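You operate a simulated robot arm through the tools that you are given. There is no shell and no other tool.

You are at the controls of a simulated robot arm. One attempt, no reset.

TASK
Try the oxygen flowmeter at outlet 3 at 4 litres a minute.
Fine: plug it in and open the valve; afterwards close its knob, shut the valve and leave it plugged in.

It is judged by the outcome, as a careful person would: the job done as asked, and still so three seconds after it is handed in. It fails if anything else is knocked over, pushed out of place, dropped, spilled or broken.

THE ROBOT
A 7-joint arm with a fingered hand, fixed in place. Base frame: the origin is on the floor under the middle of its stand, x ahead of it, y to its left, z up. Readings come in m, rad, newtons and seconds.
It reaches about 1.333 m from its shoulder. Its first joint turns from -1.204 to 3.002 rad. Payload 5 kg.
Tool frame: the origin (TCP) lies between the finger pads and is the grasp point; the fingertips stand 0.032 m ahead of it; z points along the fingers, y is the line along which they close. The gripper opens to 0.16 m; its body begins 0.089 m behind the TCP. The gripper is a hand of 3 fingers: y runs from the thumb to the fingers, the wrist lies at [0, 0, -0.252] in the tool frame, and closing takes about 1.5 s.
Orientation is that of the tool frame in the base frame, as [roll, pitch, yaw] about the fixed x, y, z axes, in that order (R = Rz(yaw) Ry(pitch) Rx(roll)). With the fingers straight down and closing along the base's y, the tool's x points along the base's -x, its y along +y and its z along -z.

THE INTERFACE
- The arm moves only by the tool arm_command. Its argument "rows" is a list of rows, each an object (a shift or turn left out is 0, a gripper value left out holds the last) with "dr": the turn, a rotation vector about the base's x, y, z in units of 45 degrees (1.0 is 45 degrees), a list of three; "slide": the shift along the base's x, y, z in units of 200 mm (1.0 is 200 mm), a list of three; "grip": the opening, from 0 (shut) to 1 (fully open). In form: [{"dr": [wx, wy, wz], "slide": [dx, dy, dz], "grip": grip}, ...]. A call has 1 to 20 rows; each row is the pose to reach, as a shift and turn from the pose commanded when the call began. A call with a number of a shift or a turn outside -1 to 1 is refused whole. Rows are played at 5 a second. More than 0.05 m and 0.15 rad between two rows, or a gripper value outside its range, and nothing of the call is played. Where a pose cannot be reached the arm comes as near as it can. A force on the tool above 40 N (or 10 N above the force at the start of the call, whichever is more), or a blocked arm, ends the call early, and 0.2 s more pass. The fingers move at their own pace (about 0.108 m/s each) and stop on an object; they squeeze with about 31 N. The grip force told is the motor's: it shows also when the fingers shut on nothing. Time passes only in rows, and 0.2 s behind the last, so rows that repeat a pose let the fingers close. It gives the time, the measured TCP pose, the force on the tool (base axes), the opening and the grip force at its end, in the units of the frame above (readings bear some noise), with the torque about the TCP (base axes, N m) and any sound that the robot's microphone picked up.
- Cameras (640 x 400 px; columns grow to the right, rows downward): "scene" is fixed at [0.2196, -0.6512, 1.7006]; the picture's right is [-0.05, -1.00, 0.00], its down [-0.75, 0.04, -0.66] and it looks along [0.66, -0.03, -0.75] (base axes); focal length 316 px, centre (320, 200). "wrist" rides on the gripper at [0.065, -0.004, -0.116] in the tool frame; the picture's right is [0.06, 1.00, 0.00], its down [-0.87, 0.05, -0.49] and it looks along [-0.49, 0.03, 0.87] (tool axes); focal length 261 px, centre (320, 200).
- grab_frame(camera): a new picture of that camera. No time passes.
- move_column(by): slides the trunk up (or, below 0, down) by that many m; the arm rides with it, the base frame stays. It gives what a move gives, with no picture.
- set_grasp(shape): the hand has 3 fingers and takes this shape, open, in about a second: jaw (thumb against the fingers, like two jaws); tri (thumb and two fingers); tip (a fingertip pinch); poke (one finger out to press); point (the index stretched); flat (the hand flat); cup (the hand cupped); fist (a fist). The gripper value then closes the fingers along that shape, each until it touches; the sizes above hold for jaw. It gives what a move gives, with no picture.
- locate(camera, pixels): for up to 12 pixels [column, row] of the newest picture of that camera ("zoom" is the newest enlarged one), the place [x, y, z] in the base frame of the surface seen there, good to about 0.002 m. No time passes.
- enlarge(camera, box): a new picture of the part [left, top, right, bottom] of that camera's present view, enlarged. No time passes.
- job_done(): hands the job in; it is judged then, once.

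Leave the gripper open and the arm clear of the work at the hand-in unless told otherwise.

The tools are called after "Request:" as a command line: name --argument value ..., lists and objects as JSON in quotes. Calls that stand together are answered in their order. arm_command: Moves the arm, as the interface text tells. Its arguments: {"type":"object","properties":{"rows":{"type":"array","items":{"type":"object","properties":{"dr":{"type":"array","items":{"type":"number"}},"slide":{"type":"array","items":{"type":"number"}},"grip":{"type":"number"}}}}},"required":["rows"]} The other tools are called the same way: move_column (by) moves the trunk up or down; set_grasp (shape) gives the hand a shape; grab_frame (camera) takes a picture; locate (camera, pixels) gives the place of the surface under pixels of a picture; enlarge (camera, box) takes an enlarged picture of a part of a camera's view; job_done () hands the job in.

At the start:

```text
clock: 0.0
tcp_pos: [0.4029, -0.5645, 1.4673]
ee_rot: [3.141, 0.001, -3.141]
contact_force: [-0.7, 0.2, -1.0]
torque: [0.01, 0.01, -0.01]
gripper_width: 0.1597
gripper_force: 0.0
shape: jaw
trunk travel left (down, up): [-0.775, 0.165]
```

scene: 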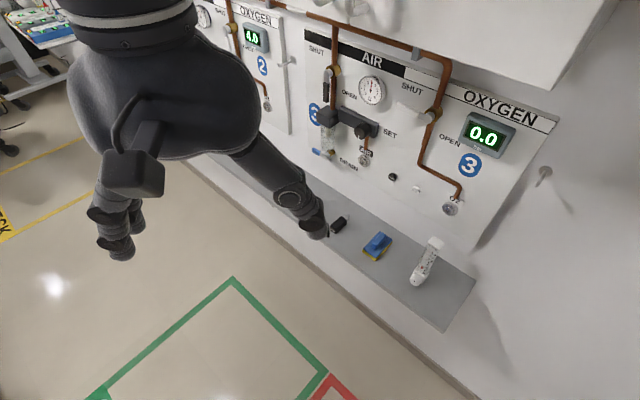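
wrist: 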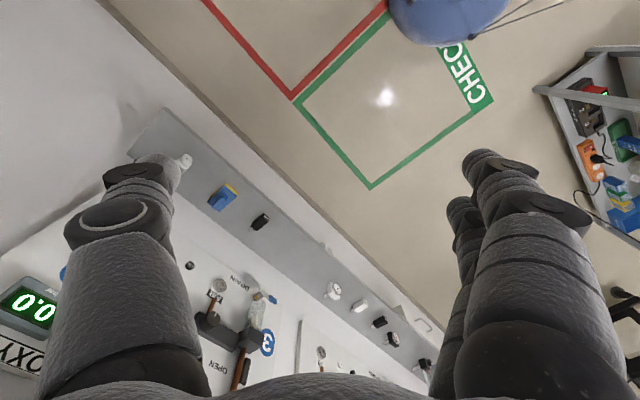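

I see the oxygen 3 panel at the right of the scene picture (display 0.0 near (487,134), outlet near (450,208)) and what looks like a flowmeter on the shelf at about (427,262). I'll enlarge these areas first.

Request:
enlarge --camera "scene" --box '[380, 60, 580, 220]'

Request:
enlarge --camera "scene" --box '[320, 180, 500, 320]'

Request:
enlarge --camera "scene" --box '[180, 0, 420, 180]'

```text
2.50 times, centred on (480, 140) of scene
```

zoom: 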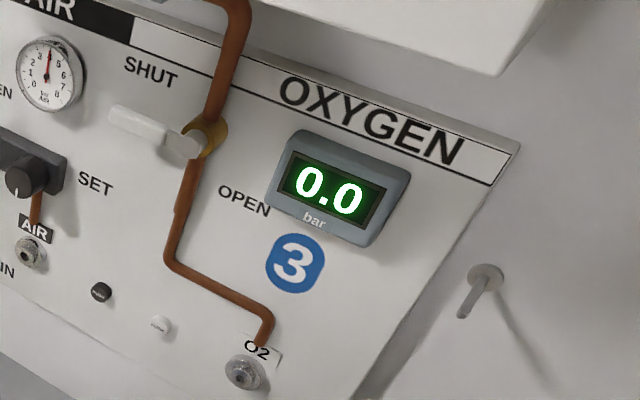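

```text
2.86 times, centred on (410, 250) of scene
```

zoom: 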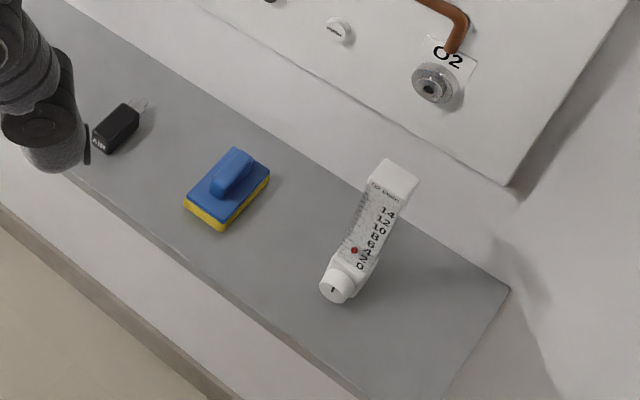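

```text
2.22 times, centred on (300, 90) of scene
```

zoom: 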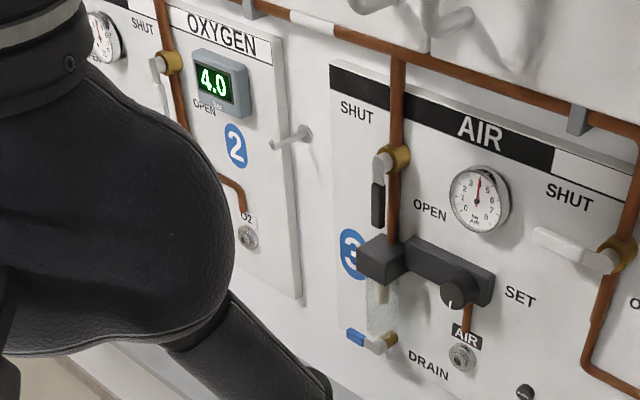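

I'll enlarge the outlet/flowmeter zone more tightly and locate key points.

Request:
enlarge --camera "scene" --box '[395, 225, 455, 295]'

```text
5.71 times, centred on (425, 260) of scene
```

zoom: 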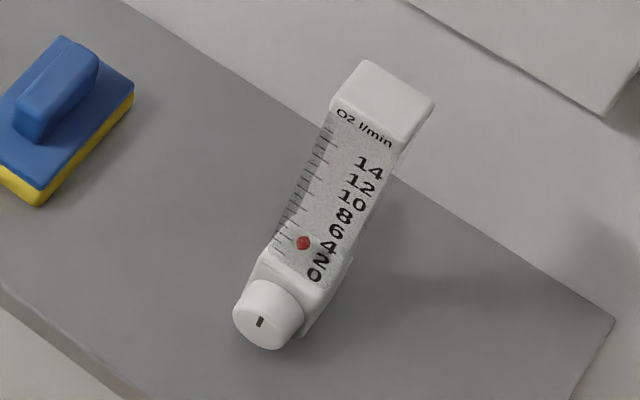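

The flowmeter stands upright on the shelf, knob facing out. Locating points on it in this zoom: top block corners, knob, base.

Request:
locate --camera "zoom" --pixels '[[363, 62], [434, 102], [333, 100], [402, 145], [385, 95], [260, 322], [302, 243], [320, 310], [350, 260], [300, 335], [330, 340], [345, 200]]'

Request:
enlarge --camera "scene" --box '[400, 170, 500, 240]'

```text
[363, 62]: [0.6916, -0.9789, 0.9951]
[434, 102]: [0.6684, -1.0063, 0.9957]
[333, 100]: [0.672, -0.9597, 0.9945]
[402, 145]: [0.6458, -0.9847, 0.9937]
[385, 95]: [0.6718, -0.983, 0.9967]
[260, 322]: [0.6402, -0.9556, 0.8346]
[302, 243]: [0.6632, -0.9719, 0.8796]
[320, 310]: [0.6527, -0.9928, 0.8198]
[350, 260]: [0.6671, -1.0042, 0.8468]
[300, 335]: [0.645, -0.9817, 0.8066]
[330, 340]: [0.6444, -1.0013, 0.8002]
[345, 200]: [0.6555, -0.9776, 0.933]
```

```text
5.71 times, centred on (450, 205) of scene
```

zoom: 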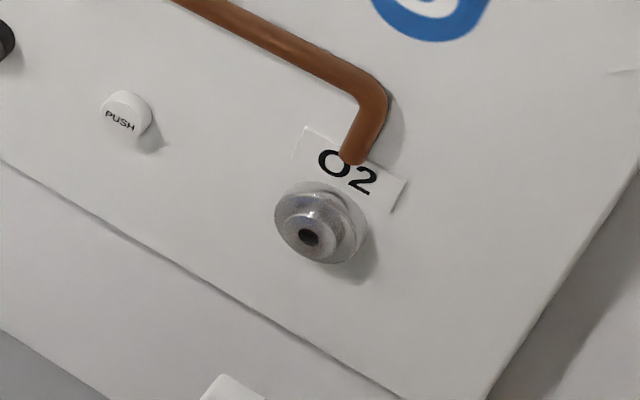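

Locating the outlet, the PUSH button and panel-plane points.

Request:
locate --camera "zoom" --pixels '[[309, 238], [300, 225], [330, 225], [350, 225], [290, 240], [120, 118], [200, 150], [450, 330], [420, 80], [560, 200], [372, 110], [345, 256]]'

Request:
enlarge --camera "scene" --box '[395, 75, 475, 145]'

```text
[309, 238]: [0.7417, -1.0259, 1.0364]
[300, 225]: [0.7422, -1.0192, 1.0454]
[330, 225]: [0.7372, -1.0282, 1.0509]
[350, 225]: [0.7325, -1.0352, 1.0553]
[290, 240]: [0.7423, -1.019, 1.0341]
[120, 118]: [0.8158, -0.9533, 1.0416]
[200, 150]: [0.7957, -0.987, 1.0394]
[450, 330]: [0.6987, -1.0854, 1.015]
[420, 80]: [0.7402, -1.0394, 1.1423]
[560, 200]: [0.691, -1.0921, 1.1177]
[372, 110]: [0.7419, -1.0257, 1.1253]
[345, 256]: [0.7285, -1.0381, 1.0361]
```

```text
5.71 times, centred on (435, 110) of scene
```

zoom: 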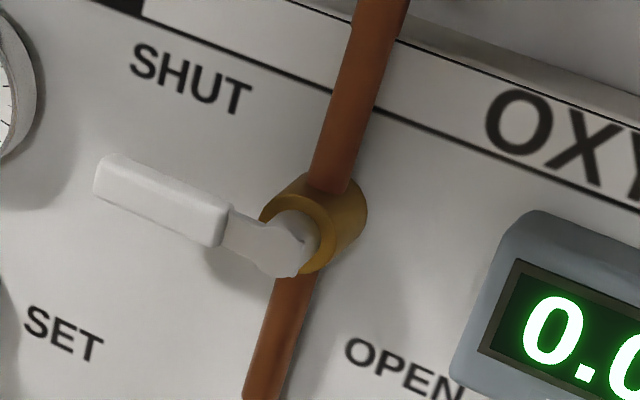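

Locating valve handle points: handle tip, grip body, pivot.

Request:
locate --camera "zoom" --pixels '[[100, 180], [110, 158], [155, 200], [215, 235], [225, 208], [298, 240], [285, 265], [340, 235], [330, 165], [265, 335], [60, 250], [400, 300]]'

Request:
grab_frame --camera "scene"

```text
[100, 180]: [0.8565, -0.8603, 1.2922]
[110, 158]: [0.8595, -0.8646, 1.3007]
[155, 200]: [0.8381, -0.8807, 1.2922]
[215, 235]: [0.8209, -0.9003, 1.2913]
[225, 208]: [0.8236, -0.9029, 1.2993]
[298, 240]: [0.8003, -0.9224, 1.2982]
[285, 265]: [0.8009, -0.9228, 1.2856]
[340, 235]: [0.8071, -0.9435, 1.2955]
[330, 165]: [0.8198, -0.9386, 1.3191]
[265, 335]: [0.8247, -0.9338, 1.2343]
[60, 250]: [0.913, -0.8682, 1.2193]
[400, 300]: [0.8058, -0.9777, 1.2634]
```

```text
taken
```

scene: 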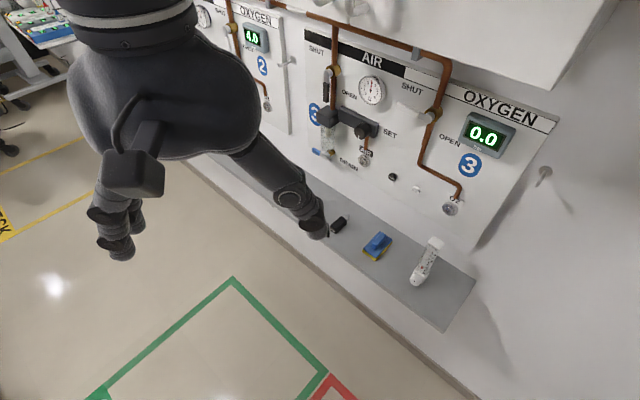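

Valve: pivot near (0.80,-0.92,1.29), handle pointing left to (0.858,-0.862,1.293) = SHUT. Now I locate surroundings: overhead cabinet edge, display, hook, shelf edges.

Request:
locate --camera "scene" --pixels '[[500, 70], [572, 88], [450, 45], [610, 10], [487, 134], [513, 152], [545, 170], [475, 280], [440, 330], [400, 300], [350, 255], [398, 215]]'

Request:
locate --camera "scene" --pixels '[[340, 224], [377, 245], [387, 254], [374, 236], [392, 177], [417, 189], [365, 155], [361, 130], [371, 90], [447, 90], [440, 300], [420, 150]]'

```text
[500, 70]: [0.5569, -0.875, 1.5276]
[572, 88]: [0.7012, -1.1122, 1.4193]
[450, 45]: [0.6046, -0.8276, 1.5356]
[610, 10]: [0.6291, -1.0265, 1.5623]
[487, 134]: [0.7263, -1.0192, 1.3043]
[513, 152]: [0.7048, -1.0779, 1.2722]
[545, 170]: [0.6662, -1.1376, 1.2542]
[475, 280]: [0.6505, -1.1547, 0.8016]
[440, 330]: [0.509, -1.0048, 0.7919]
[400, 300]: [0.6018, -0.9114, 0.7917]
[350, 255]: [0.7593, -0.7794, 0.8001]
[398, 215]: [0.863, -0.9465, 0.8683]
```

```text
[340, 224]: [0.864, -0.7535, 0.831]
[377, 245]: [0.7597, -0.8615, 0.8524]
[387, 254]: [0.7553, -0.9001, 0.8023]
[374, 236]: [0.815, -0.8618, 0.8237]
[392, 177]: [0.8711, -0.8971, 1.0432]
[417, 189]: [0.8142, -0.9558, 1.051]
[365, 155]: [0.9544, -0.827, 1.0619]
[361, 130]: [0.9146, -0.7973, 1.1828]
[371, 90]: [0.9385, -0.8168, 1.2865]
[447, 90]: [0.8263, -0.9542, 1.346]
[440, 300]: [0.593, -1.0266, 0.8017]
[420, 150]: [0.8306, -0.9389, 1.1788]
```

Panel plane is at 45° to the base; the cabinet bottom is about z=1.53. The flowmeter (standing at about (0.669,-0.982), z 0.80–0.995) faces outward from the wall. I'll turn the hand to point horizontally at the wall while moving in front of it, in two halves, to look with the wrist camera.

Request:
arm_command --rows '[{"dr": [-0.0559, -0.1348, -0.0559], "slide": [0.0347, -0.0841, -0.0775]}, {"dr": [-0.1117, -0.2696, -0.1117], "slide": [0.0694, -0.1683, -0.155]}, {"dr": [-0.1676, -0.4044, -0.1676], "slide": [0.1041, -0.2524, -0.2325]}, {"dr": [-0.2234, -0.5391, -0.2234], "slide": [0.1389, -0.3366, -0.31]}, {"dr": [-0.2793, -0.6739, -0.2793], "slide": [0.1736, -0.4207, -0.3875]}, {"dr": [-0.3351, -0.8087, -0.3351], "slide": [0.2083, -0.5049, -0.465]}, {"dr": [-0.391, -0.9435, -0.391], "slide": [0.243, -0.589, -0.5425]}]'

```text
clock: 1.6
tcp_pos: [0.4498, -0.6819, 1.3573]
ee_rot: [-2.913, 0.776, 2.91]
contact_force: [-1.0, -0.4, -0.5]
torque: [0.02, 0.01, -0.02]
gripper_width: 0.1597
gripper_force: 0.0
shape: jaw
trunk travel left (down, up): [-0.775, 0.165]
```

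The half turn went as planned. Second half now.

Request:
arm_command --rows '[{"dr": [-0.0559, -0.1348, -0.0559], "slide": [0.0347, -0.0841, -0.0775]}, {"dr": [-0.1117, -0.2696, -0.1117], "slide": [0.0694, -0.1683, -0.155]}, {"dr": [-0.1676, -0.4044, -0.1676], "slide": [0.1041, -0.2524, -0.2325]}, {"dr": [-0.2234, -0.5391, -0.2234], "slide": [0.1389, -0.3366, -0.31]}, {"dr": [-0.2793, -0.6739, -0.2793], "slide": [0.1736, -0.4207, -0.3875]}, {"dr": [-0.3351, -0.8087, -0.3351], "slide": [0.2083, -0.5049, -0.465]}, {"dr": [-0.391, -0.9435, -0.391], "slide": [0.243, -0.589, -0.5425]}]'

Request:
grab_frame --camera "wrist"

Request:
grab_frame --camera "scene"

```text
clock: 3.4
tcp_pos: [0.5088, -0.7866, 1.2266]
ee_rot: [-2.078, 1.446, -2.821]
contact_force: [-0.8, 0.4, -0.2]
torque: [0.04, 0.04, 0.03]
gripper_width: 0.1598
gripper_force: 0.0
shape: jaw
trunk travel left (down, up): [-0.775, 0.165]
stopped in row 7: the arm was blocked; the commanded pose is now the measured one
```

```text
taken
```

wrist: 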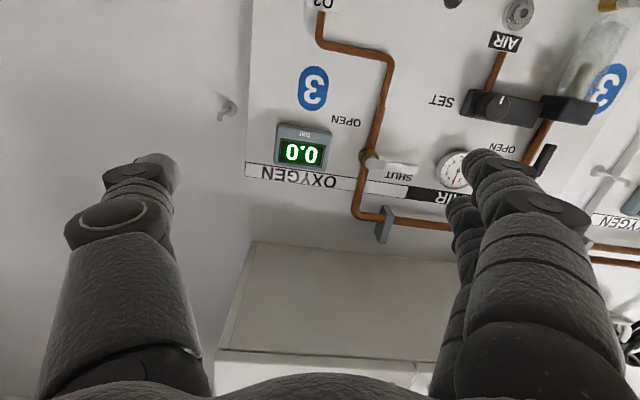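

```text
taken
```

scene: 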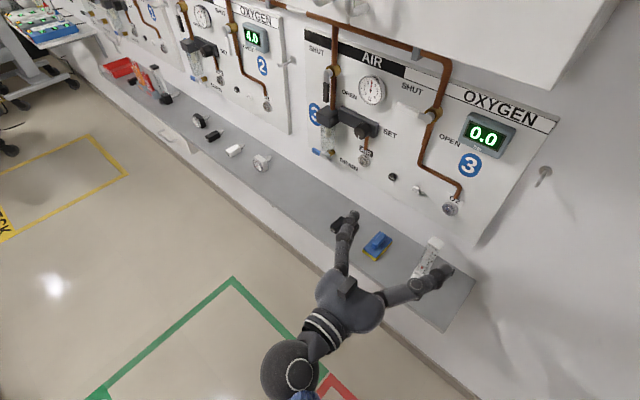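

The arm was blocked about 7° short (possibly a joint limit). I'll try the small remaining rotation while moving a bit forward toward the wall (still well clear) to see if it frees up.

Request:
arm_command --rows '[{"dr": [0.0125, -0.0375, -0.0143], "slide": [0.06, -0.06, 0]}, {"dr": [0.025, -0.075, -0.0285], "slide": [0.12, -0.12, 0]}, {"dr": [0.0375, -0.1125, -0.0428], "slide": [0.18, -0.18, 0]}, {"dr": [0.0497, -0.15, -0.057], "slide": [0.24, -0.24, 0]}]'

```text
clock: 4.4
tcp_pos: [0.5608, -0.835, 1.2228]
ee_rot: [-3.138, 1.567, 2.358]
contact_force: [0.4, -0.7, -0.7]
torque: [0.02, -0.03, 0.02]
gripper_width: 0.1599
gripper_force: 0.0
shape: jaw
trunk travel left (down, up): [-0.775, 0.165]
```

Now the hand is level and pointing squarely into the wall. I'll shift it left along the wall by 0.12 m and lower the trunk so the wrist camera can see the flowmeter from the side.

Request:
arm_command --rows '[{"slide": [0.14, 0.14, 0]}, {"slide": [0.28, 0.28, 0]}, {"slide": [0.42, 0.42, 0]}]'

Request:
move_column --by -0.27

Request:
grab_frame --camera "wrist"

Request:
grab_frame --camera "scene"

```text
clock: 5.2
tcp_pos: [0.6472, -0.752, 1.2236]
ee_rot: [-2.758, 1.565, 2.736]
contact_force: [0.1, 0.1, -0.5]
torque: [-0.01, -0.01, 0.01]
gripper_width: 0.16
gripper_force: 0.1
shape: jaw
trunk travel left (down, up): [-0.775, 0.165]
```

```text
clock: 8.0
tcp_pos: [0.646, -0.7507, 0.9561]
ee_rot: [-3.008, 1.567, 2.49]
contact_force: [0.2, 0.1, 0.6]
torque: [0.03, 0.0, -0.03]
gripper_width: 0.1596
gripper_force: 0.0
shape: jaw
trunk travel left (down, up): [-0.505, 0.435]
```

```text
taken
```

wrist: 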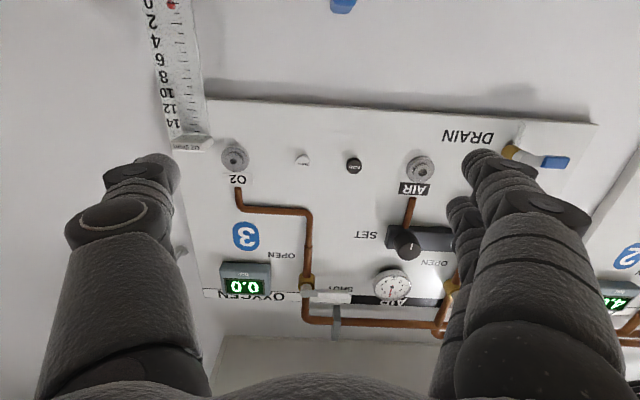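

```text
taken
```

scene: 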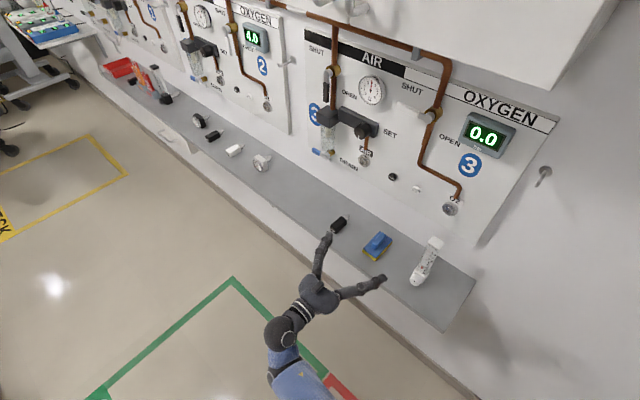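

The flowmeter shows at the left of the (upside-down) wrist picture around (180,70). Enlarging it to look at its side/back.

Request:
enlarge --camera "wrist" --box '[120, 0, 280, 180]'

```text
2.22 times, centred on (200, 90) of wrist
```

zoom: 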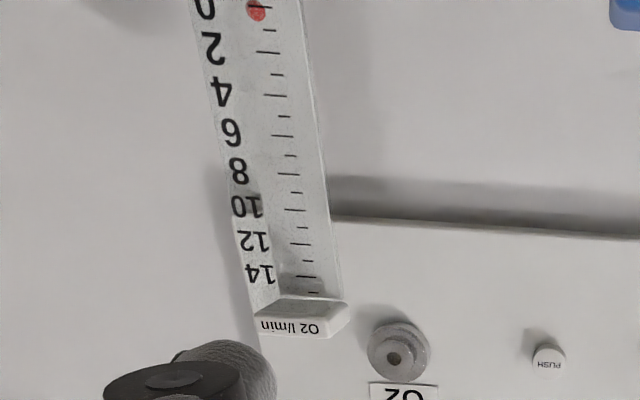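

The ball rests at 0; the knob seems at the bottom, and I can't see the plug probe at the back yet. I'll yaw the hand 45° and move a little left to view the flowmeter from its left side (staying 0.95 m high, above the shelf items).

Request:
arm_command --rows '[{"dr": [0, 0, -0.166], "slide": [0.095, 0.042, 0.02]}, {"dr": [0, 0, -0.333], "slide": [0.19, 0.083, 0.04]}, {"dr": [0, 0, -0.5], "slide": [0.285, 0.125, 0.06]}, {"dr": [0, 0, -0.666], "slide": [0.38, 0.167, 0.08]}, {"dr": [0, 0, -0.833], "slide": [0.475, 0.208, 0.1]}, {"dr": [0, 0, -1.0], "slide": [0.57, 0.25, 0.1]}]'

Request:
grab_frame --camera "wrist"

```text
clock: 9.1
tcp_pos: [0.6817, -0.7294, 0.7743]
ee_rot: [-2.981, 1.231, 2.087]
contact_force: [-16.9, 14.1, -10.3]
torque: [-0.91, -0.37, 1.98]
gripper_width: 0.1599
gripper_force: 0.0
shape: jaw
out of reach, approached as far as the arm can: row 1, 2, 3, 4, 5
trunk travel left (down, up): [-0.505, 0.435]
stopped in row 5: the force on the tool passed its limit at 544 N (the readings are from after the stop); the commanded pose is now the measured one
```

```text
taken
```

wrist: 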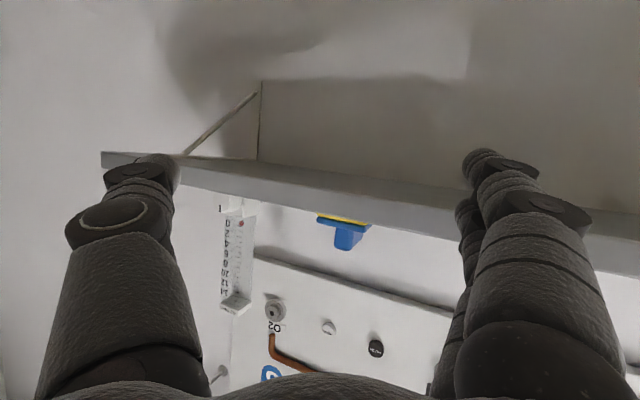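

The arm couldn't reach that pose and sagged down to z=0.774, touching the shelf edge. I'll check the scene for anything disturbed before moving.

Request:
grab_frame --camera "scene"

Request:
enlarge --camera "scene" --box '[220, 160, 480, 330]'

```text
taken
```

scene: 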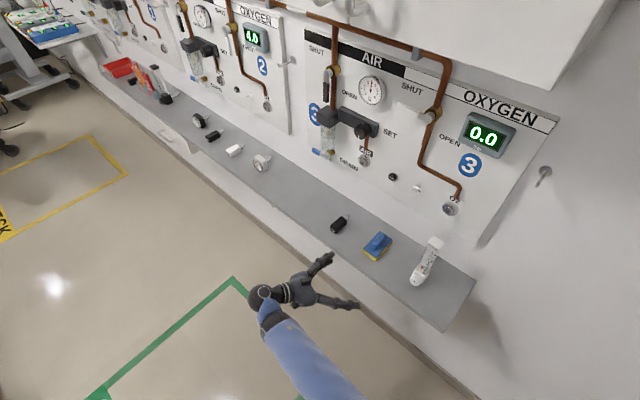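

```text
2.35 times, centred on (350, 245) of scene
```

zoom: 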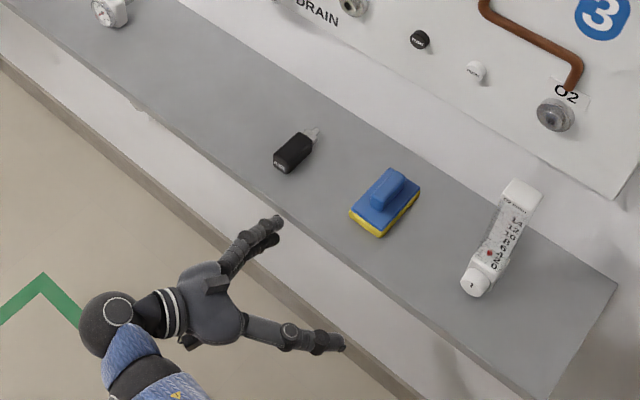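

Nothing on the shelf appears moved; the two-finger side is just touching the shelf's front edge. I retreat straight away from the wall first, with no upward motion.

Request:
arm_command --rows '[{"slide": [-0.09, 0.09, 0]}, {"slide": [-0.18, 0.18, 0]}, {"slide": [-0.27, 0.27, 0]}]'

```text
clock: 9.9
tcp_pos: [0.6332, -0.6757, 0.7836]
ee_rot: [-3.021, 1.239, 2.047]
contact_force: [0.5, -0.4, -0.3]
torque: [0.01, 0.02, 0.01]
gripper_width: 0.1599
gripper_force: 0.1
shape: jaw
trunk travel left (down, up): [-0.505, 0.435]
```

Clear of contact. Now raise the trunk by 0.25 to get the hand well above the shelf.

Request:
move_column --by 0.25

Request:
grab_frame --camera "wrist"

Request:
grab_frame --camera "scene"

```text
clock: 12.5
tcp_pos: [0.6338, -0.6749, 1.0316]
ee_rot: [-3.019, 1.236, 2.052]
contact_force: [0.3, -0.4, -0.6]
torque: [-0.01, 0.02, -0.03]
gripper_width: 0.1598
gripper_force: 0.1
shape: jaw
trunk travel left (down, up): [-0.755, 0.185]
```

```text
taken
```

wrist: 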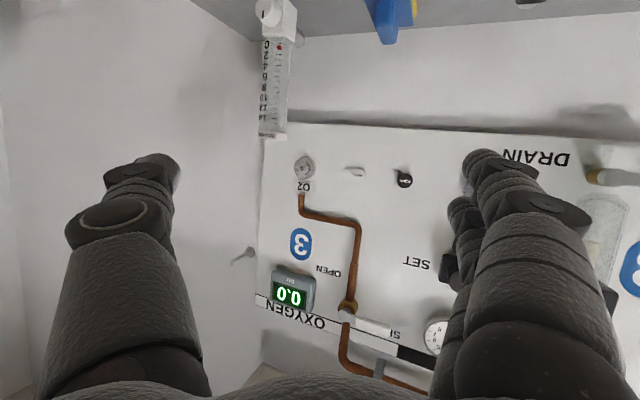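

```text
taken
```

scene: 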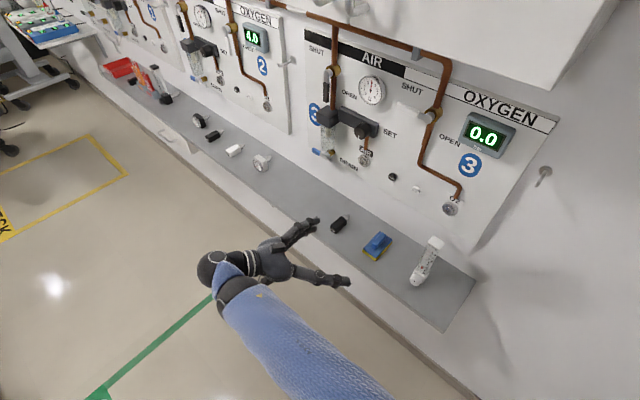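

Enlarging the flowmeter in the wrist view near (275,75).

Request:
enlarge --camera "wrist" --box '[230, 0, 350, 180]'

```text
2.22 times, centred on (290, 90) of wrist
```

zoom: 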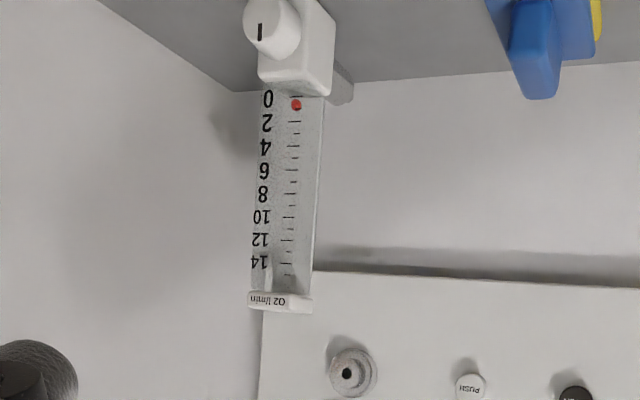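

A gray probe peeks out behind the lower block at (345,85) of the zoom. Locating it plus block, knob and scale points.

Request:
locate --camera "zoom" --pixels '[[344, 88], [350, 98], [350, 84], [338, 72], [331, 60], [324, 94], [300, 60], [262, 90], [260, 32], [280, 15], [330, 20], [296, 104]]'

Request:
locate --camera "zoom" --pixels '[[347, 373], [352, 350], [365, 385], [372, 365], [300, 290], [312, 300], [250, 300], [318, 200], [255, 200], [290, 60], [330, 85], [341, 100]]'

```text
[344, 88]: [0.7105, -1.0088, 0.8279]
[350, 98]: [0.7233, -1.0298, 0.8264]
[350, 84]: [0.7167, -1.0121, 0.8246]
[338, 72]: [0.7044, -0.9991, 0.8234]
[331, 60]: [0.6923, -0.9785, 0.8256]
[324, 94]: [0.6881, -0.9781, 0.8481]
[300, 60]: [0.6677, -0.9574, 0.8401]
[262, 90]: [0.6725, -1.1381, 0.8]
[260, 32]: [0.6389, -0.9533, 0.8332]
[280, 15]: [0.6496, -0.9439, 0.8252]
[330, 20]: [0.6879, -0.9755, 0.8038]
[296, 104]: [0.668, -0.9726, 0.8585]
```

```text
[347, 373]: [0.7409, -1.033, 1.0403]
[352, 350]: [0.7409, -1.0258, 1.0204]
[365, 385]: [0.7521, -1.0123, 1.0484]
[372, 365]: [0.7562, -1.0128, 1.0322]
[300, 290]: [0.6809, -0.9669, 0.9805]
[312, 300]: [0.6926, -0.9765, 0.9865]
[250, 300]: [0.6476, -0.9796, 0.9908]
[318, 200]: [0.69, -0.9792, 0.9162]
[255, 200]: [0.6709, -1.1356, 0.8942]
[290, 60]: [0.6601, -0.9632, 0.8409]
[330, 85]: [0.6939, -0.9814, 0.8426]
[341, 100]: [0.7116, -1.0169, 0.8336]
```

The probe is on the back of the lower block, centre about z=0.824, pointing into the wall, radius ~12 mm; the socket centre is about u≈0.20, z≈1.04. Plan: grip the lower body with the hand pitched ~25° down so the under-slung camera clears the shelf. First I move up and re-aim to that orientation in front of the panel.

Request:
arm_command --rows '[{"dr": [0.0175, 0.0037, 0.0665], "slide": [-0.0275, -0.125, 0.1175]}, {"dr": [0.0349, 0.0073, 0.1329], "slide": [-0.055, -0.25, 0.235]}, {"dr": [0.0524, 0.011, 0.1994], "slide": [-0.0825, -0.375, 0.3525]}, {"dr": [0.0699, 0.0146, 0.2658], "slide": [-0.11, -0.5, 0.47]}, {"dr": [0.0873, 0.0183, 0.3323], "slide": [-0.1375, -0.625, 0.5875]}, {"dr": [0.1048, 0.0219, 0.3987], "slide": [-0.165, -0.75, 0.705]}, {"dr": [0.1222, 0.0256, 0.4652], "slide": [-0.1925, -0.875, 0.8225]}, {"dr": [0.1397, 0.0292, 0.5316], "slide": [-0.22, -1.0, 0.94]}]'

Request:
grab_frame --camera "scene"

Request:
grab_frame --camera "wrist"

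```text
clock: 14.4
tcp_pos: [0.6449, -0.8413, 1.4565]
ee_rot: [-1.829, 0.897, -2.668]
contact_force: [-5.3, -7.4, -24.7]
torque: [1.59, -1.55, 0.07]
gripper_width: 0.1599
gripper_force: 0.1
shape: jaw
out of reach, approached as far as the arm can: row 4
trunk travel left (down, up): [-0.755, 0.185]
stopped in row 8: the force on the tool passed its limit at 65 N (the readings are from after the stop); the commanded pose is now the measured one
```

```text
taken
```

scene: 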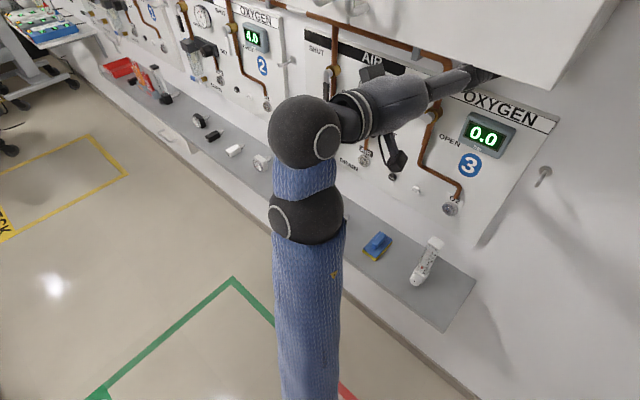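

```text
taken
```

wrist: 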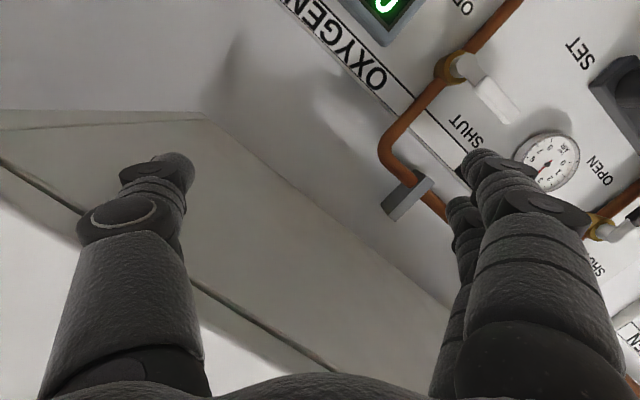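

The arm swung through an awkward reconfiguration and the thumb now touches the underside of the overhead cabinet. I lower the trunk 0.15 m (fingers are ~0.13 m clear of the panel fittings) to get away from it.

Request:
move_column --by -0.15

Request:
grab_frame --camera "scene"

```text
clock: 16.1
tcp_pos: [0.6424, -0.8368, 1.3149]
ee_rot: [-1.813, 0.896, -2.657]
contact_force: [0.0, -0.7, 0.4]
torque: [-0.02, -0.02, -0.02]
gripper_width: 0.1599
gripper_force: 0.1
shape: jaw
trunk travel left (down, up): [-0.605, 0.335]
```

```text
taken
```

scene: 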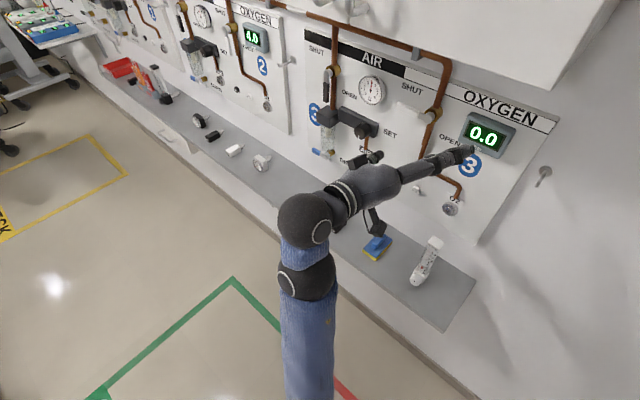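

Clear again. I'll roll the hand back to the wanted orientation gradually, in short calls, retreating slightly from the wall.

Request:
arm_command --rows '[{"dr": [0.0999, -0.046, -0.0137], "slide": [-0.03, 0.03, 0]}, {"dr": [0.1998, -0.0919, -0.0273], "slide": [-0.06, 0.06, 0]}, {"dr": [0.2997, -0.1379, -0.041], "slide": [-0.09, 0.09, 0]}]'

```text
clock: 16.9
tcp_pos: [0.6257, -0.819, 1.3156]
ee_rot: [-2.156, 1.075, -2.975]
contact_force: [1.3, 0.9, 0.0]
torque: [0.03, -0.01, 0.0]
gripper_width: 0.1599
gripper_force: 0.0
shape: jaw
trunk travel left (down, up): [-0.605, 0.335]
```

Tracking well. Continuing the same turn.

Request:
arm_command --rows '[{"dr": [0.0999, -0.046, -0.0137], "slide": [-0.03, 0.03, 0]}, {"dr": [0.1998, -0.0919, -0.0273], "slide": [-0.06, 0.06, 0]}, {"dr": [0.2997, -0.1379, -0.041], "slide": [-0.09, 0.09, 0]}, {"dr": [0.4, -0.184, -0.0547], "slide": [-0.12, 0.12, 0]}, {"dr": [0.4994, -0.2297, -0.0683], "slide": [-0.15, 0.15, 0]}]'

Request:
grab_frame --camera "scene"

```text
clock: 18.1
tcp_pos: [0.5963, -0.7892, 1.3132]
ee_rot: [3.137, 1.135, 2.354]
contact_force: [0.4, -0.4, 1.4]
torque: [0.04, 0.0, 0.01]
gripper_width: 0.1598
gripper_force: 0.1
shape: jaw
trunk travel left (down, up): [-0.605, 0.335]
```

```text
taken
```

scene: 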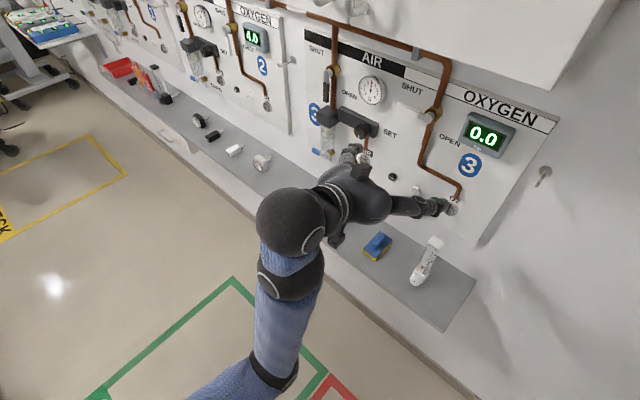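

Orientation is now exactly as wanted (25° down, heading square to the wall) with a comfortable elbow. Next, slide right along the wall by 0.085 m to line up with the flowmeter.

Request:
arm_command --rows '[{"slide": [-0.075, -0.075, 0]}, {"slide": [-0.15, -0.15, 0]}, {"slide": [-0.225, -0.225, 0]}, {"slide": [-0.3, -0.3, 0]}]'

Request:
grab_frame --camera "wrist"

```text
clock: 19.1
tcp_pos: [0.5351, -0.8504, 1.3137]
ee_rot: [3.14, 1.134, 2.358]
contact_force: [0.0, -0.4, -0.2]
torque: [0.0, -0.01, -0.01]
gripper_width: 0.16
gripper_force: 0.0
shape: jaw
trunk travel left (down, up): [-0.605, 0.335]
```

```text
taken
```

wrist: 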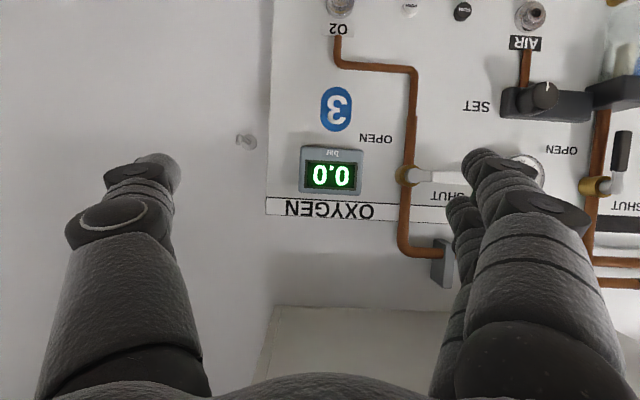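

Aligned in u (0.223). Before lowering, I check where the elbow/forearm is so that lowering the trunk 0.44 m stays clear.

Request:
grab_frame --camera "scene"

Request:
locate --camera "scene" --pixels '[[290, 220], [280, 290], [270, 370], [300, 390], [230, 390], [340, 240], [375, 200], [430, 205], [355, 160], [240, 395], [200, 395], [120, 390]]'

```text
taken
```

scene: 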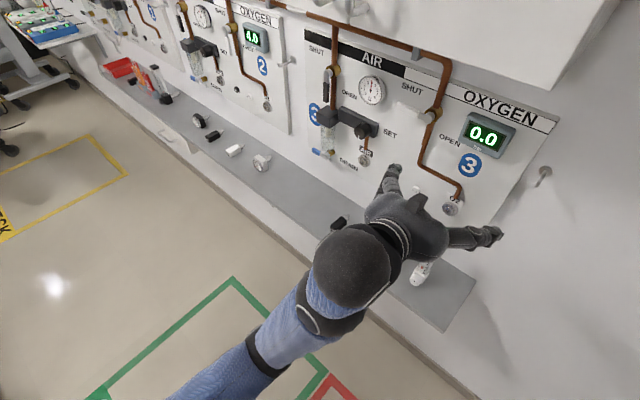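

```text
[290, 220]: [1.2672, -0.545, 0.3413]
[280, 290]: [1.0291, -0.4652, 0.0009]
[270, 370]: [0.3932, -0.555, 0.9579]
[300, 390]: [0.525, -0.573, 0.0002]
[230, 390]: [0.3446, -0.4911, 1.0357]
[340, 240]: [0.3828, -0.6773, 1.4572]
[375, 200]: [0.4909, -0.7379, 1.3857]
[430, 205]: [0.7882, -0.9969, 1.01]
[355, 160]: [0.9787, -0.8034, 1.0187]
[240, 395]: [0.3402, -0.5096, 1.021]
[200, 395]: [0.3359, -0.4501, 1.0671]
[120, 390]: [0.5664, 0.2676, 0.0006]
```

The forearm hangs near z≈1.0 with open floor below; lowering is fine. I partly close the fingers (opening ~0.08 m) and lower the trunk in stages, staying at n≈-0.98 (in front of the shelf).

Request:
arm_command --rows '[{"grip": 0.55}, {"grip": 0.55}, {"grip": 0.55}, {"grip": 0.55}]'

Request:
move_column --by -0.34

Request:
grab_frame --camera "wrist"

Request:
grab_frame --camera "scene"

```text
clock: 20.1
tcp_pos: [0.5363, -0.8496, 1.3137]
ee_rot: [-3.142, 1.133, 2.356]
contact_force: [0.1, -0.3, 0.9]
torque: [0.01, 0.0, -0.02]
gripper_width: 0.0887
gripper_force: 0.1
shape: jaw
trunk travel left (down, up): [-0.605, 0.335]
```

```text
clock: 23.4
tcp_pos: [0.5355, -0.8489, 0.9736]
ee_rot: [-3.141, 1.134, 2.356]
contact_force: [0.9, 0.7, -0.6]
torque: [0.02, 0.0, 0.03]
gripper_width: 0.0889
gripper_force: 0.1
shape: jaw
trunk travel left (down, up): [-0.265, 0.675]
```

```text
taken
```

wrist: 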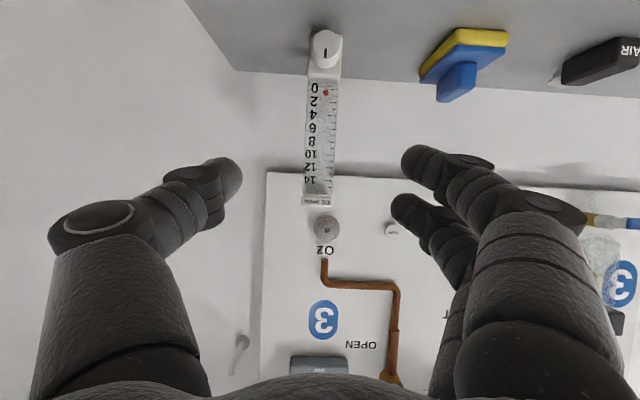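

```text
taken
```

scene: 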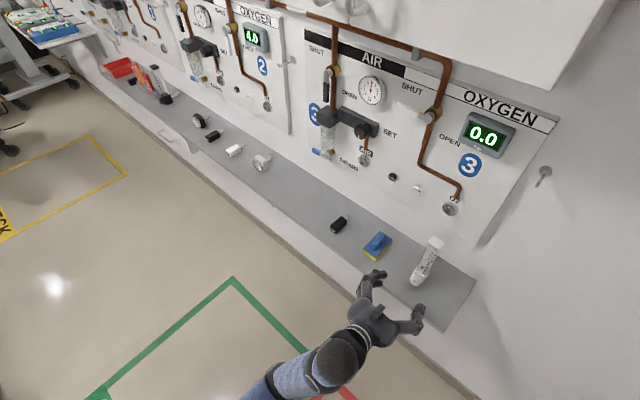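

A good frontal view: flowmeter with knob at (325,48), socket at (326,228). Enlarging for precise positions.

Request:
enlarge --camera "wrist" --box '[290, 190, 360, 260]'

Request:
locate --camera "zoom" --pixels '[[320, 200], [320, 150], [320, 260], [260, 200], [390, 200], [320, 215], [340, 200], [300, 200], [150, 200], [500, 200], [320, 100], [320, 320]]'

Request:
enlarge --camera "wrist" --box '[280, 20, 370, 110]'

Request:
locate --camera "zoom" --pixels '[[320, 120], [320, 100], [260, 120], [380, 120], [320, 60], [320, 180], [280, 200], [360, 200], [380, 220], [290, 250], [360, 250], [340, 300]]'

```text
5.71 times, centred on (325, 225) of wrist
```

zoom: 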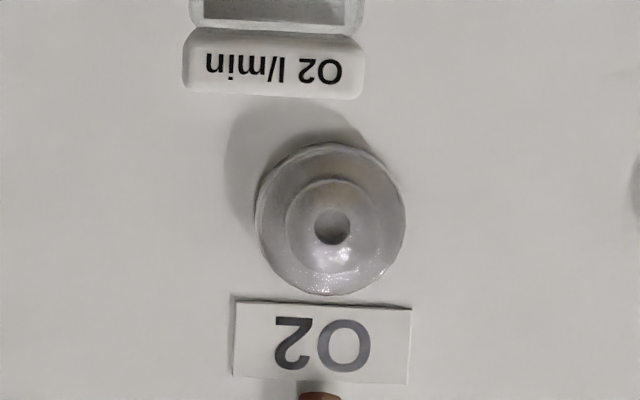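

```text
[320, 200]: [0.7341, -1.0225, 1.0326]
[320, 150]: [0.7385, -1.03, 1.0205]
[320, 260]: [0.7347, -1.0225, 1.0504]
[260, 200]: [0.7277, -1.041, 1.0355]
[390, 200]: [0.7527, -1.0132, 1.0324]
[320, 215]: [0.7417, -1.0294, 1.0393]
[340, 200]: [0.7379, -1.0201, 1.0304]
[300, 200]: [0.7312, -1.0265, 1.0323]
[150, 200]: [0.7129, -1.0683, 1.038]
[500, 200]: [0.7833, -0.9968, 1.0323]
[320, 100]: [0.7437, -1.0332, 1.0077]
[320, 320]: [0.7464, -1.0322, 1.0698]
```

```text
4.44 times, centred on (325, 65) of wrist
```

zoom: 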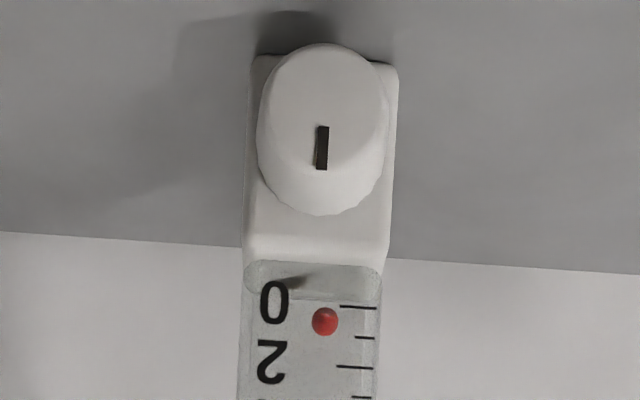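

```text
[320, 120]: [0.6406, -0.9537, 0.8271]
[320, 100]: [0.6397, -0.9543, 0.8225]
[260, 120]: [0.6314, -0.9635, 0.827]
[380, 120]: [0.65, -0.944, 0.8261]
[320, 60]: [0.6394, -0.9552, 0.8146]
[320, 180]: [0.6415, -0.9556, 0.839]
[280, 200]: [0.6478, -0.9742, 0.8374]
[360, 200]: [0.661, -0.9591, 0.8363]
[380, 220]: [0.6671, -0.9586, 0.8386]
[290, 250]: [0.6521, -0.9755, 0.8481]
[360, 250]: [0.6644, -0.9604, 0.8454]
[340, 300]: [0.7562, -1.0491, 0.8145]
```

Knob axis/probe axis: u≈0.221, z≈0.8255 (mark pointing straight up); socket centre: u≈0.2015, z≈1.040, boss face n≈-1.2425. Lowering the trunk by 0.10 to grip height (z≈0.872), then I'll advance.

Request:
move_column --by -0.1016

Request:
grab_frame --camera "wrist"

```text
clock: 24.8
tcp_pos: [0.5352, -0.8493, 0.8733]
ee_rot: [3.139, 1.138, 2.356]
contact_force: [-0.4, 0.0, -0.1]
torque: [-0.04, -0.02, 0.0]
gripper_width: 0.0886
gripper_force: 0.1
shape: jaw
trunk travel left (down, up): [-0.163, 0.777]
```

```text
taken
```

wrist: 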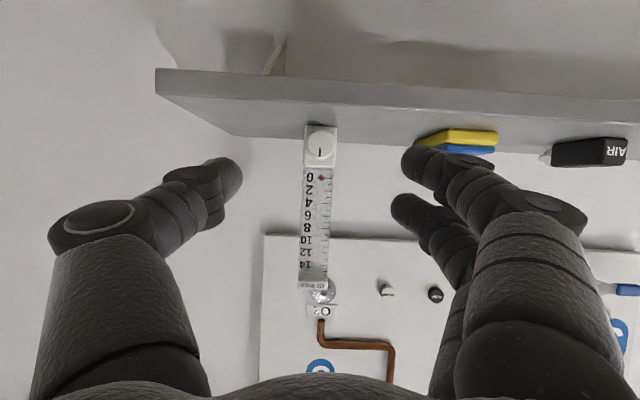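

Clear view, flowmeter centred between fingers. Advancing 0.12 m toward it.

Request:
arm_command --rows '[{"slide": [0.106, -0.106, 0]}, {"slide": [0.212, -0.212, 0]}, {"slide": [0.318, -0.318, 0]}, {"slide": [0.424, -0.424, 0]}]'

Request:
grab_frame --camera "wrist"

Request:
enlarge --camera "scene" --box '[340, 190, 480, 310]'

```text
clock: 25.8
tcp_pos: [0.621, -0.9341, 0.8715]
ee_rot: [3.141, 1.135, 2.358]
contact_force: [-0.1, -0.6, 0.3]
torque: [-0.02, 0.0, 0.01]
gripper_width: 0.0887
gripper_force: 0.0
shape: jaw
trunk travel left (down, up): [-0.163, 0.777]
```

```text
taken
```

wrist: 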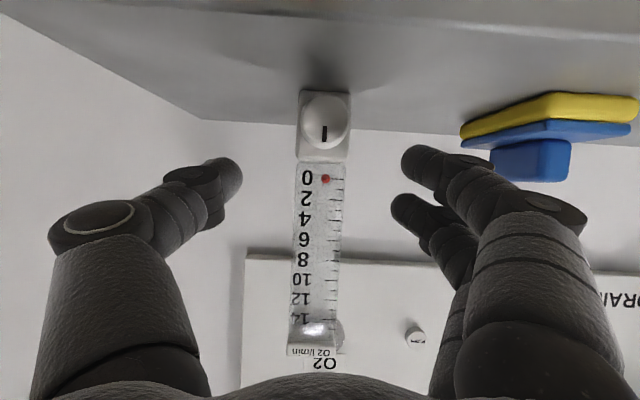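

```text
3.33 times, centred on (410, 250) of scene
```

zoom: 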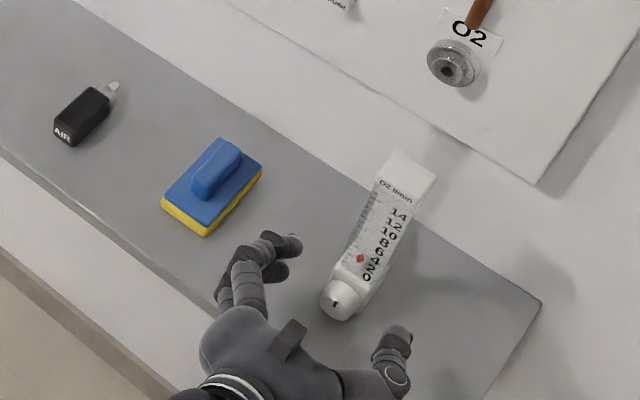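

Centred (u=0.2214). Advancing the final 48 mm.

Request:
arm_command --rows '[{"slide": [0.057, -0.057, 0]}, {"slide": [0.114, -0.114, 0]}, {"slide": [0.1715, -0.1715, 0]}, {"slide": [0.1715, -0.1715, 0]}]'

Request:
grab_frame --camera "wrist"

Request:
enlarge --camera "scene" --box '[370, 210, 480, 310]'

```text
clock: 26.8
tcp_pos: [0.6561, -0.9693, 0.8729]
ee_rot: [3.14, 1.136, 2.358]
contact_force: [0.4, 0.4, 0.1]
torque: [0.02, 0.0, 0.02]
gripper_width: 0.0887
gripper_force: 0.0
shape: jaw
trunk travel left (down, up): [-0.163, 0.777]
```

```text
taken
```

wrist: 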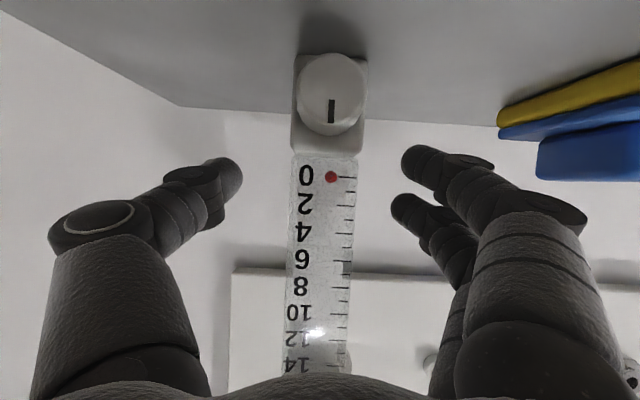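

```text
4.00 times, centred on (425, 260) of scene
```

zoom: 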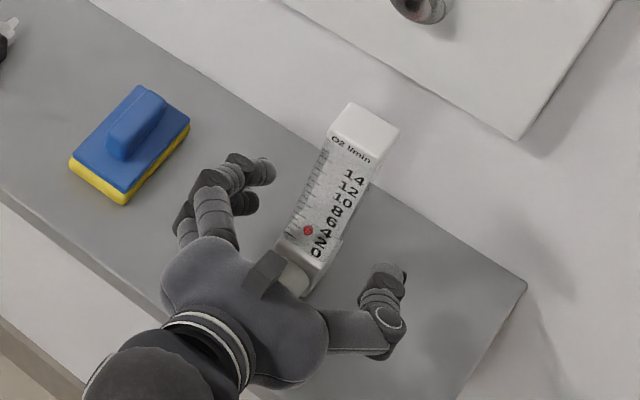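

In position (u=0.2215, n=-1.149). Closing the fingers: first down to a narrow opening to check symmetry.

Request:
arm_command --rows '[{"grip": 0.36}, {"grip": 0.36}, {"grip": 0.36}]'

Request:
grab_frame --camera "wrist"

```text
clock: 27.6
tcp_pos: [0.6555, -0.9692, 0.8723]
ee_rot: [3.139, 1.134, 2.357]
contact_force: [-0.4, -0.2, -0.5]
torque: [0.01, -0.01, 0.01]
gripper_width: 0.0584
gripper_force: 0.0
shape: jaw
trunk travel left (down, up): [-0.163, 0.777]
```

```text
taken
```

wrist: 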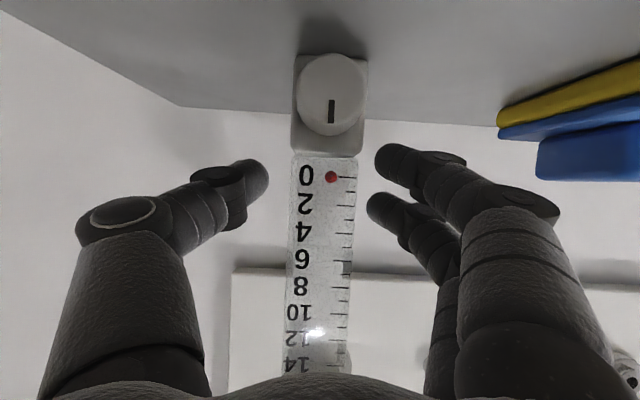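

Gaps: thumb side ~23 px, finger side ~13 px. I shift the hand ~2 mm toward the finger side and then close fully.

Request:
arm_command --rows '[{"slide": [0.007, 0.007, 0], "grip": 0.36}, {"slide": [0.007, 0.007, 0], "grip": 0.3}, {"slide": [0.007, 0.007, 0], "grip": 0.25}, {"slide": [0.007, 0.007, 0], "grip": 0.2}, {"slide": [0.007, 0.007, 0], "grip": 0.15}, {"slide": [0.007, 0.007, 0], "grip": 0.1}, {"slide": [0.007, 0.007, 0], "grip": 0.0}, {"slide": [0.007, 0.007, 0], "grip": 0.0}, {"slide": [0.007, 0.007, 0], "grip": 0.0}]'

Request:
grab_frame --camera "wrist"

Request:
enlarge --camera "scene" --box '[370, 210, 480, 310]'

```text
clock: 29.6
tcp_pos: [0.6562, -0.9677, 0.871]
ee_rot: [3.141, 1.134, 2.354]
contact_force: [0.5, -2.8, -0.2]
torque: [-0.04, -0.02, -0.02]
gripper_width: 0.0319
gripper_force: 30.8
shape: jaw
trunk travel left (down, up): [-0.163, 0.777]
```

```text
taken
```

wrist: 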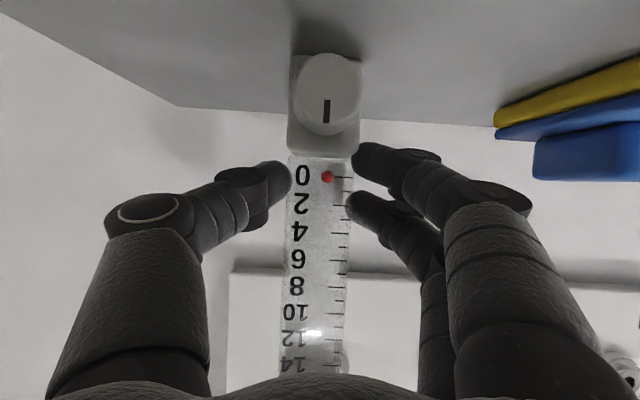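

```text
4.00 times, centred on (425, 260) of scene
```

zoom: 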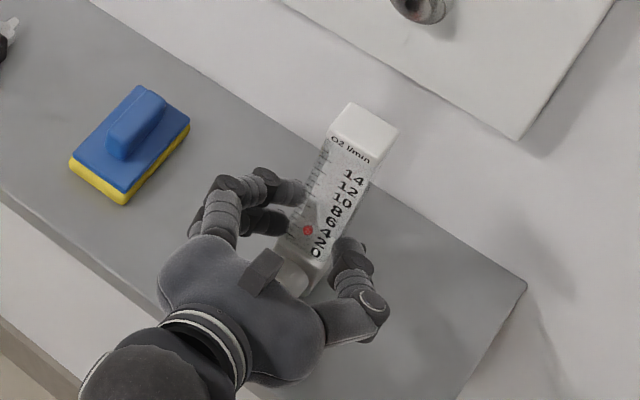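

Firm grip (30.8 N, 32 mm). Lifting 3 cm with the trunk first and checking.

Request:
move_column --by 0.03

Request:
grab_frame --camera "wrist"

Request:
enlarge --camera "scene" --box '[370, 200, 480, 300]'

```text
clock: 30.3
tcp_pos: [0.6574, -0.9674, 0.9019]
ee_rot: [3.139, 1.134, 2.357]
contact_force: [0.1, 0.6, -4.2]
torque: [0.04, 0.06, 0.0]
gripper_width: 0.0318
gripper_force: 31.3
shape: jaw
trunk travel left (down, up): [-0.193, 0.747]
```

```text
taken
```

wrist: 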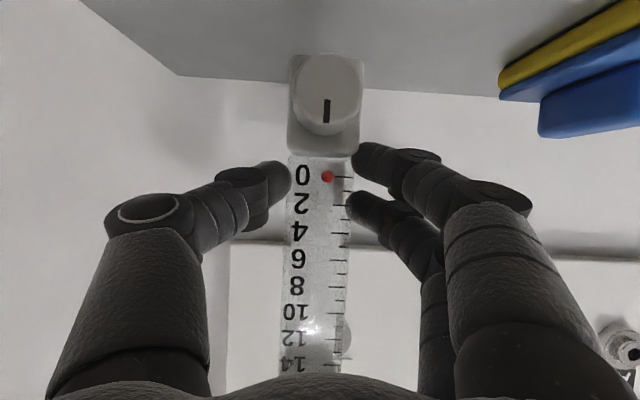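

```text
4.00 times, centred on (425, 250) of scene
```

zoom: 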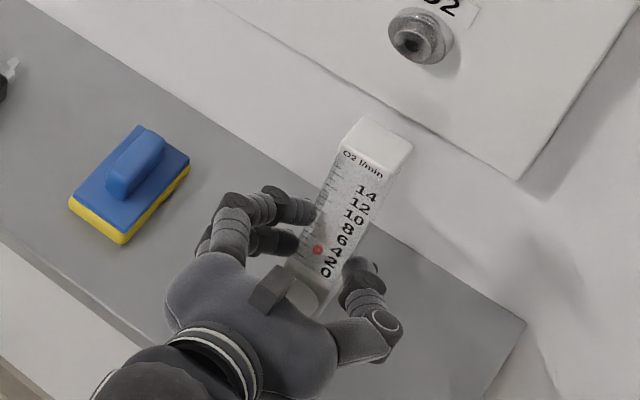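

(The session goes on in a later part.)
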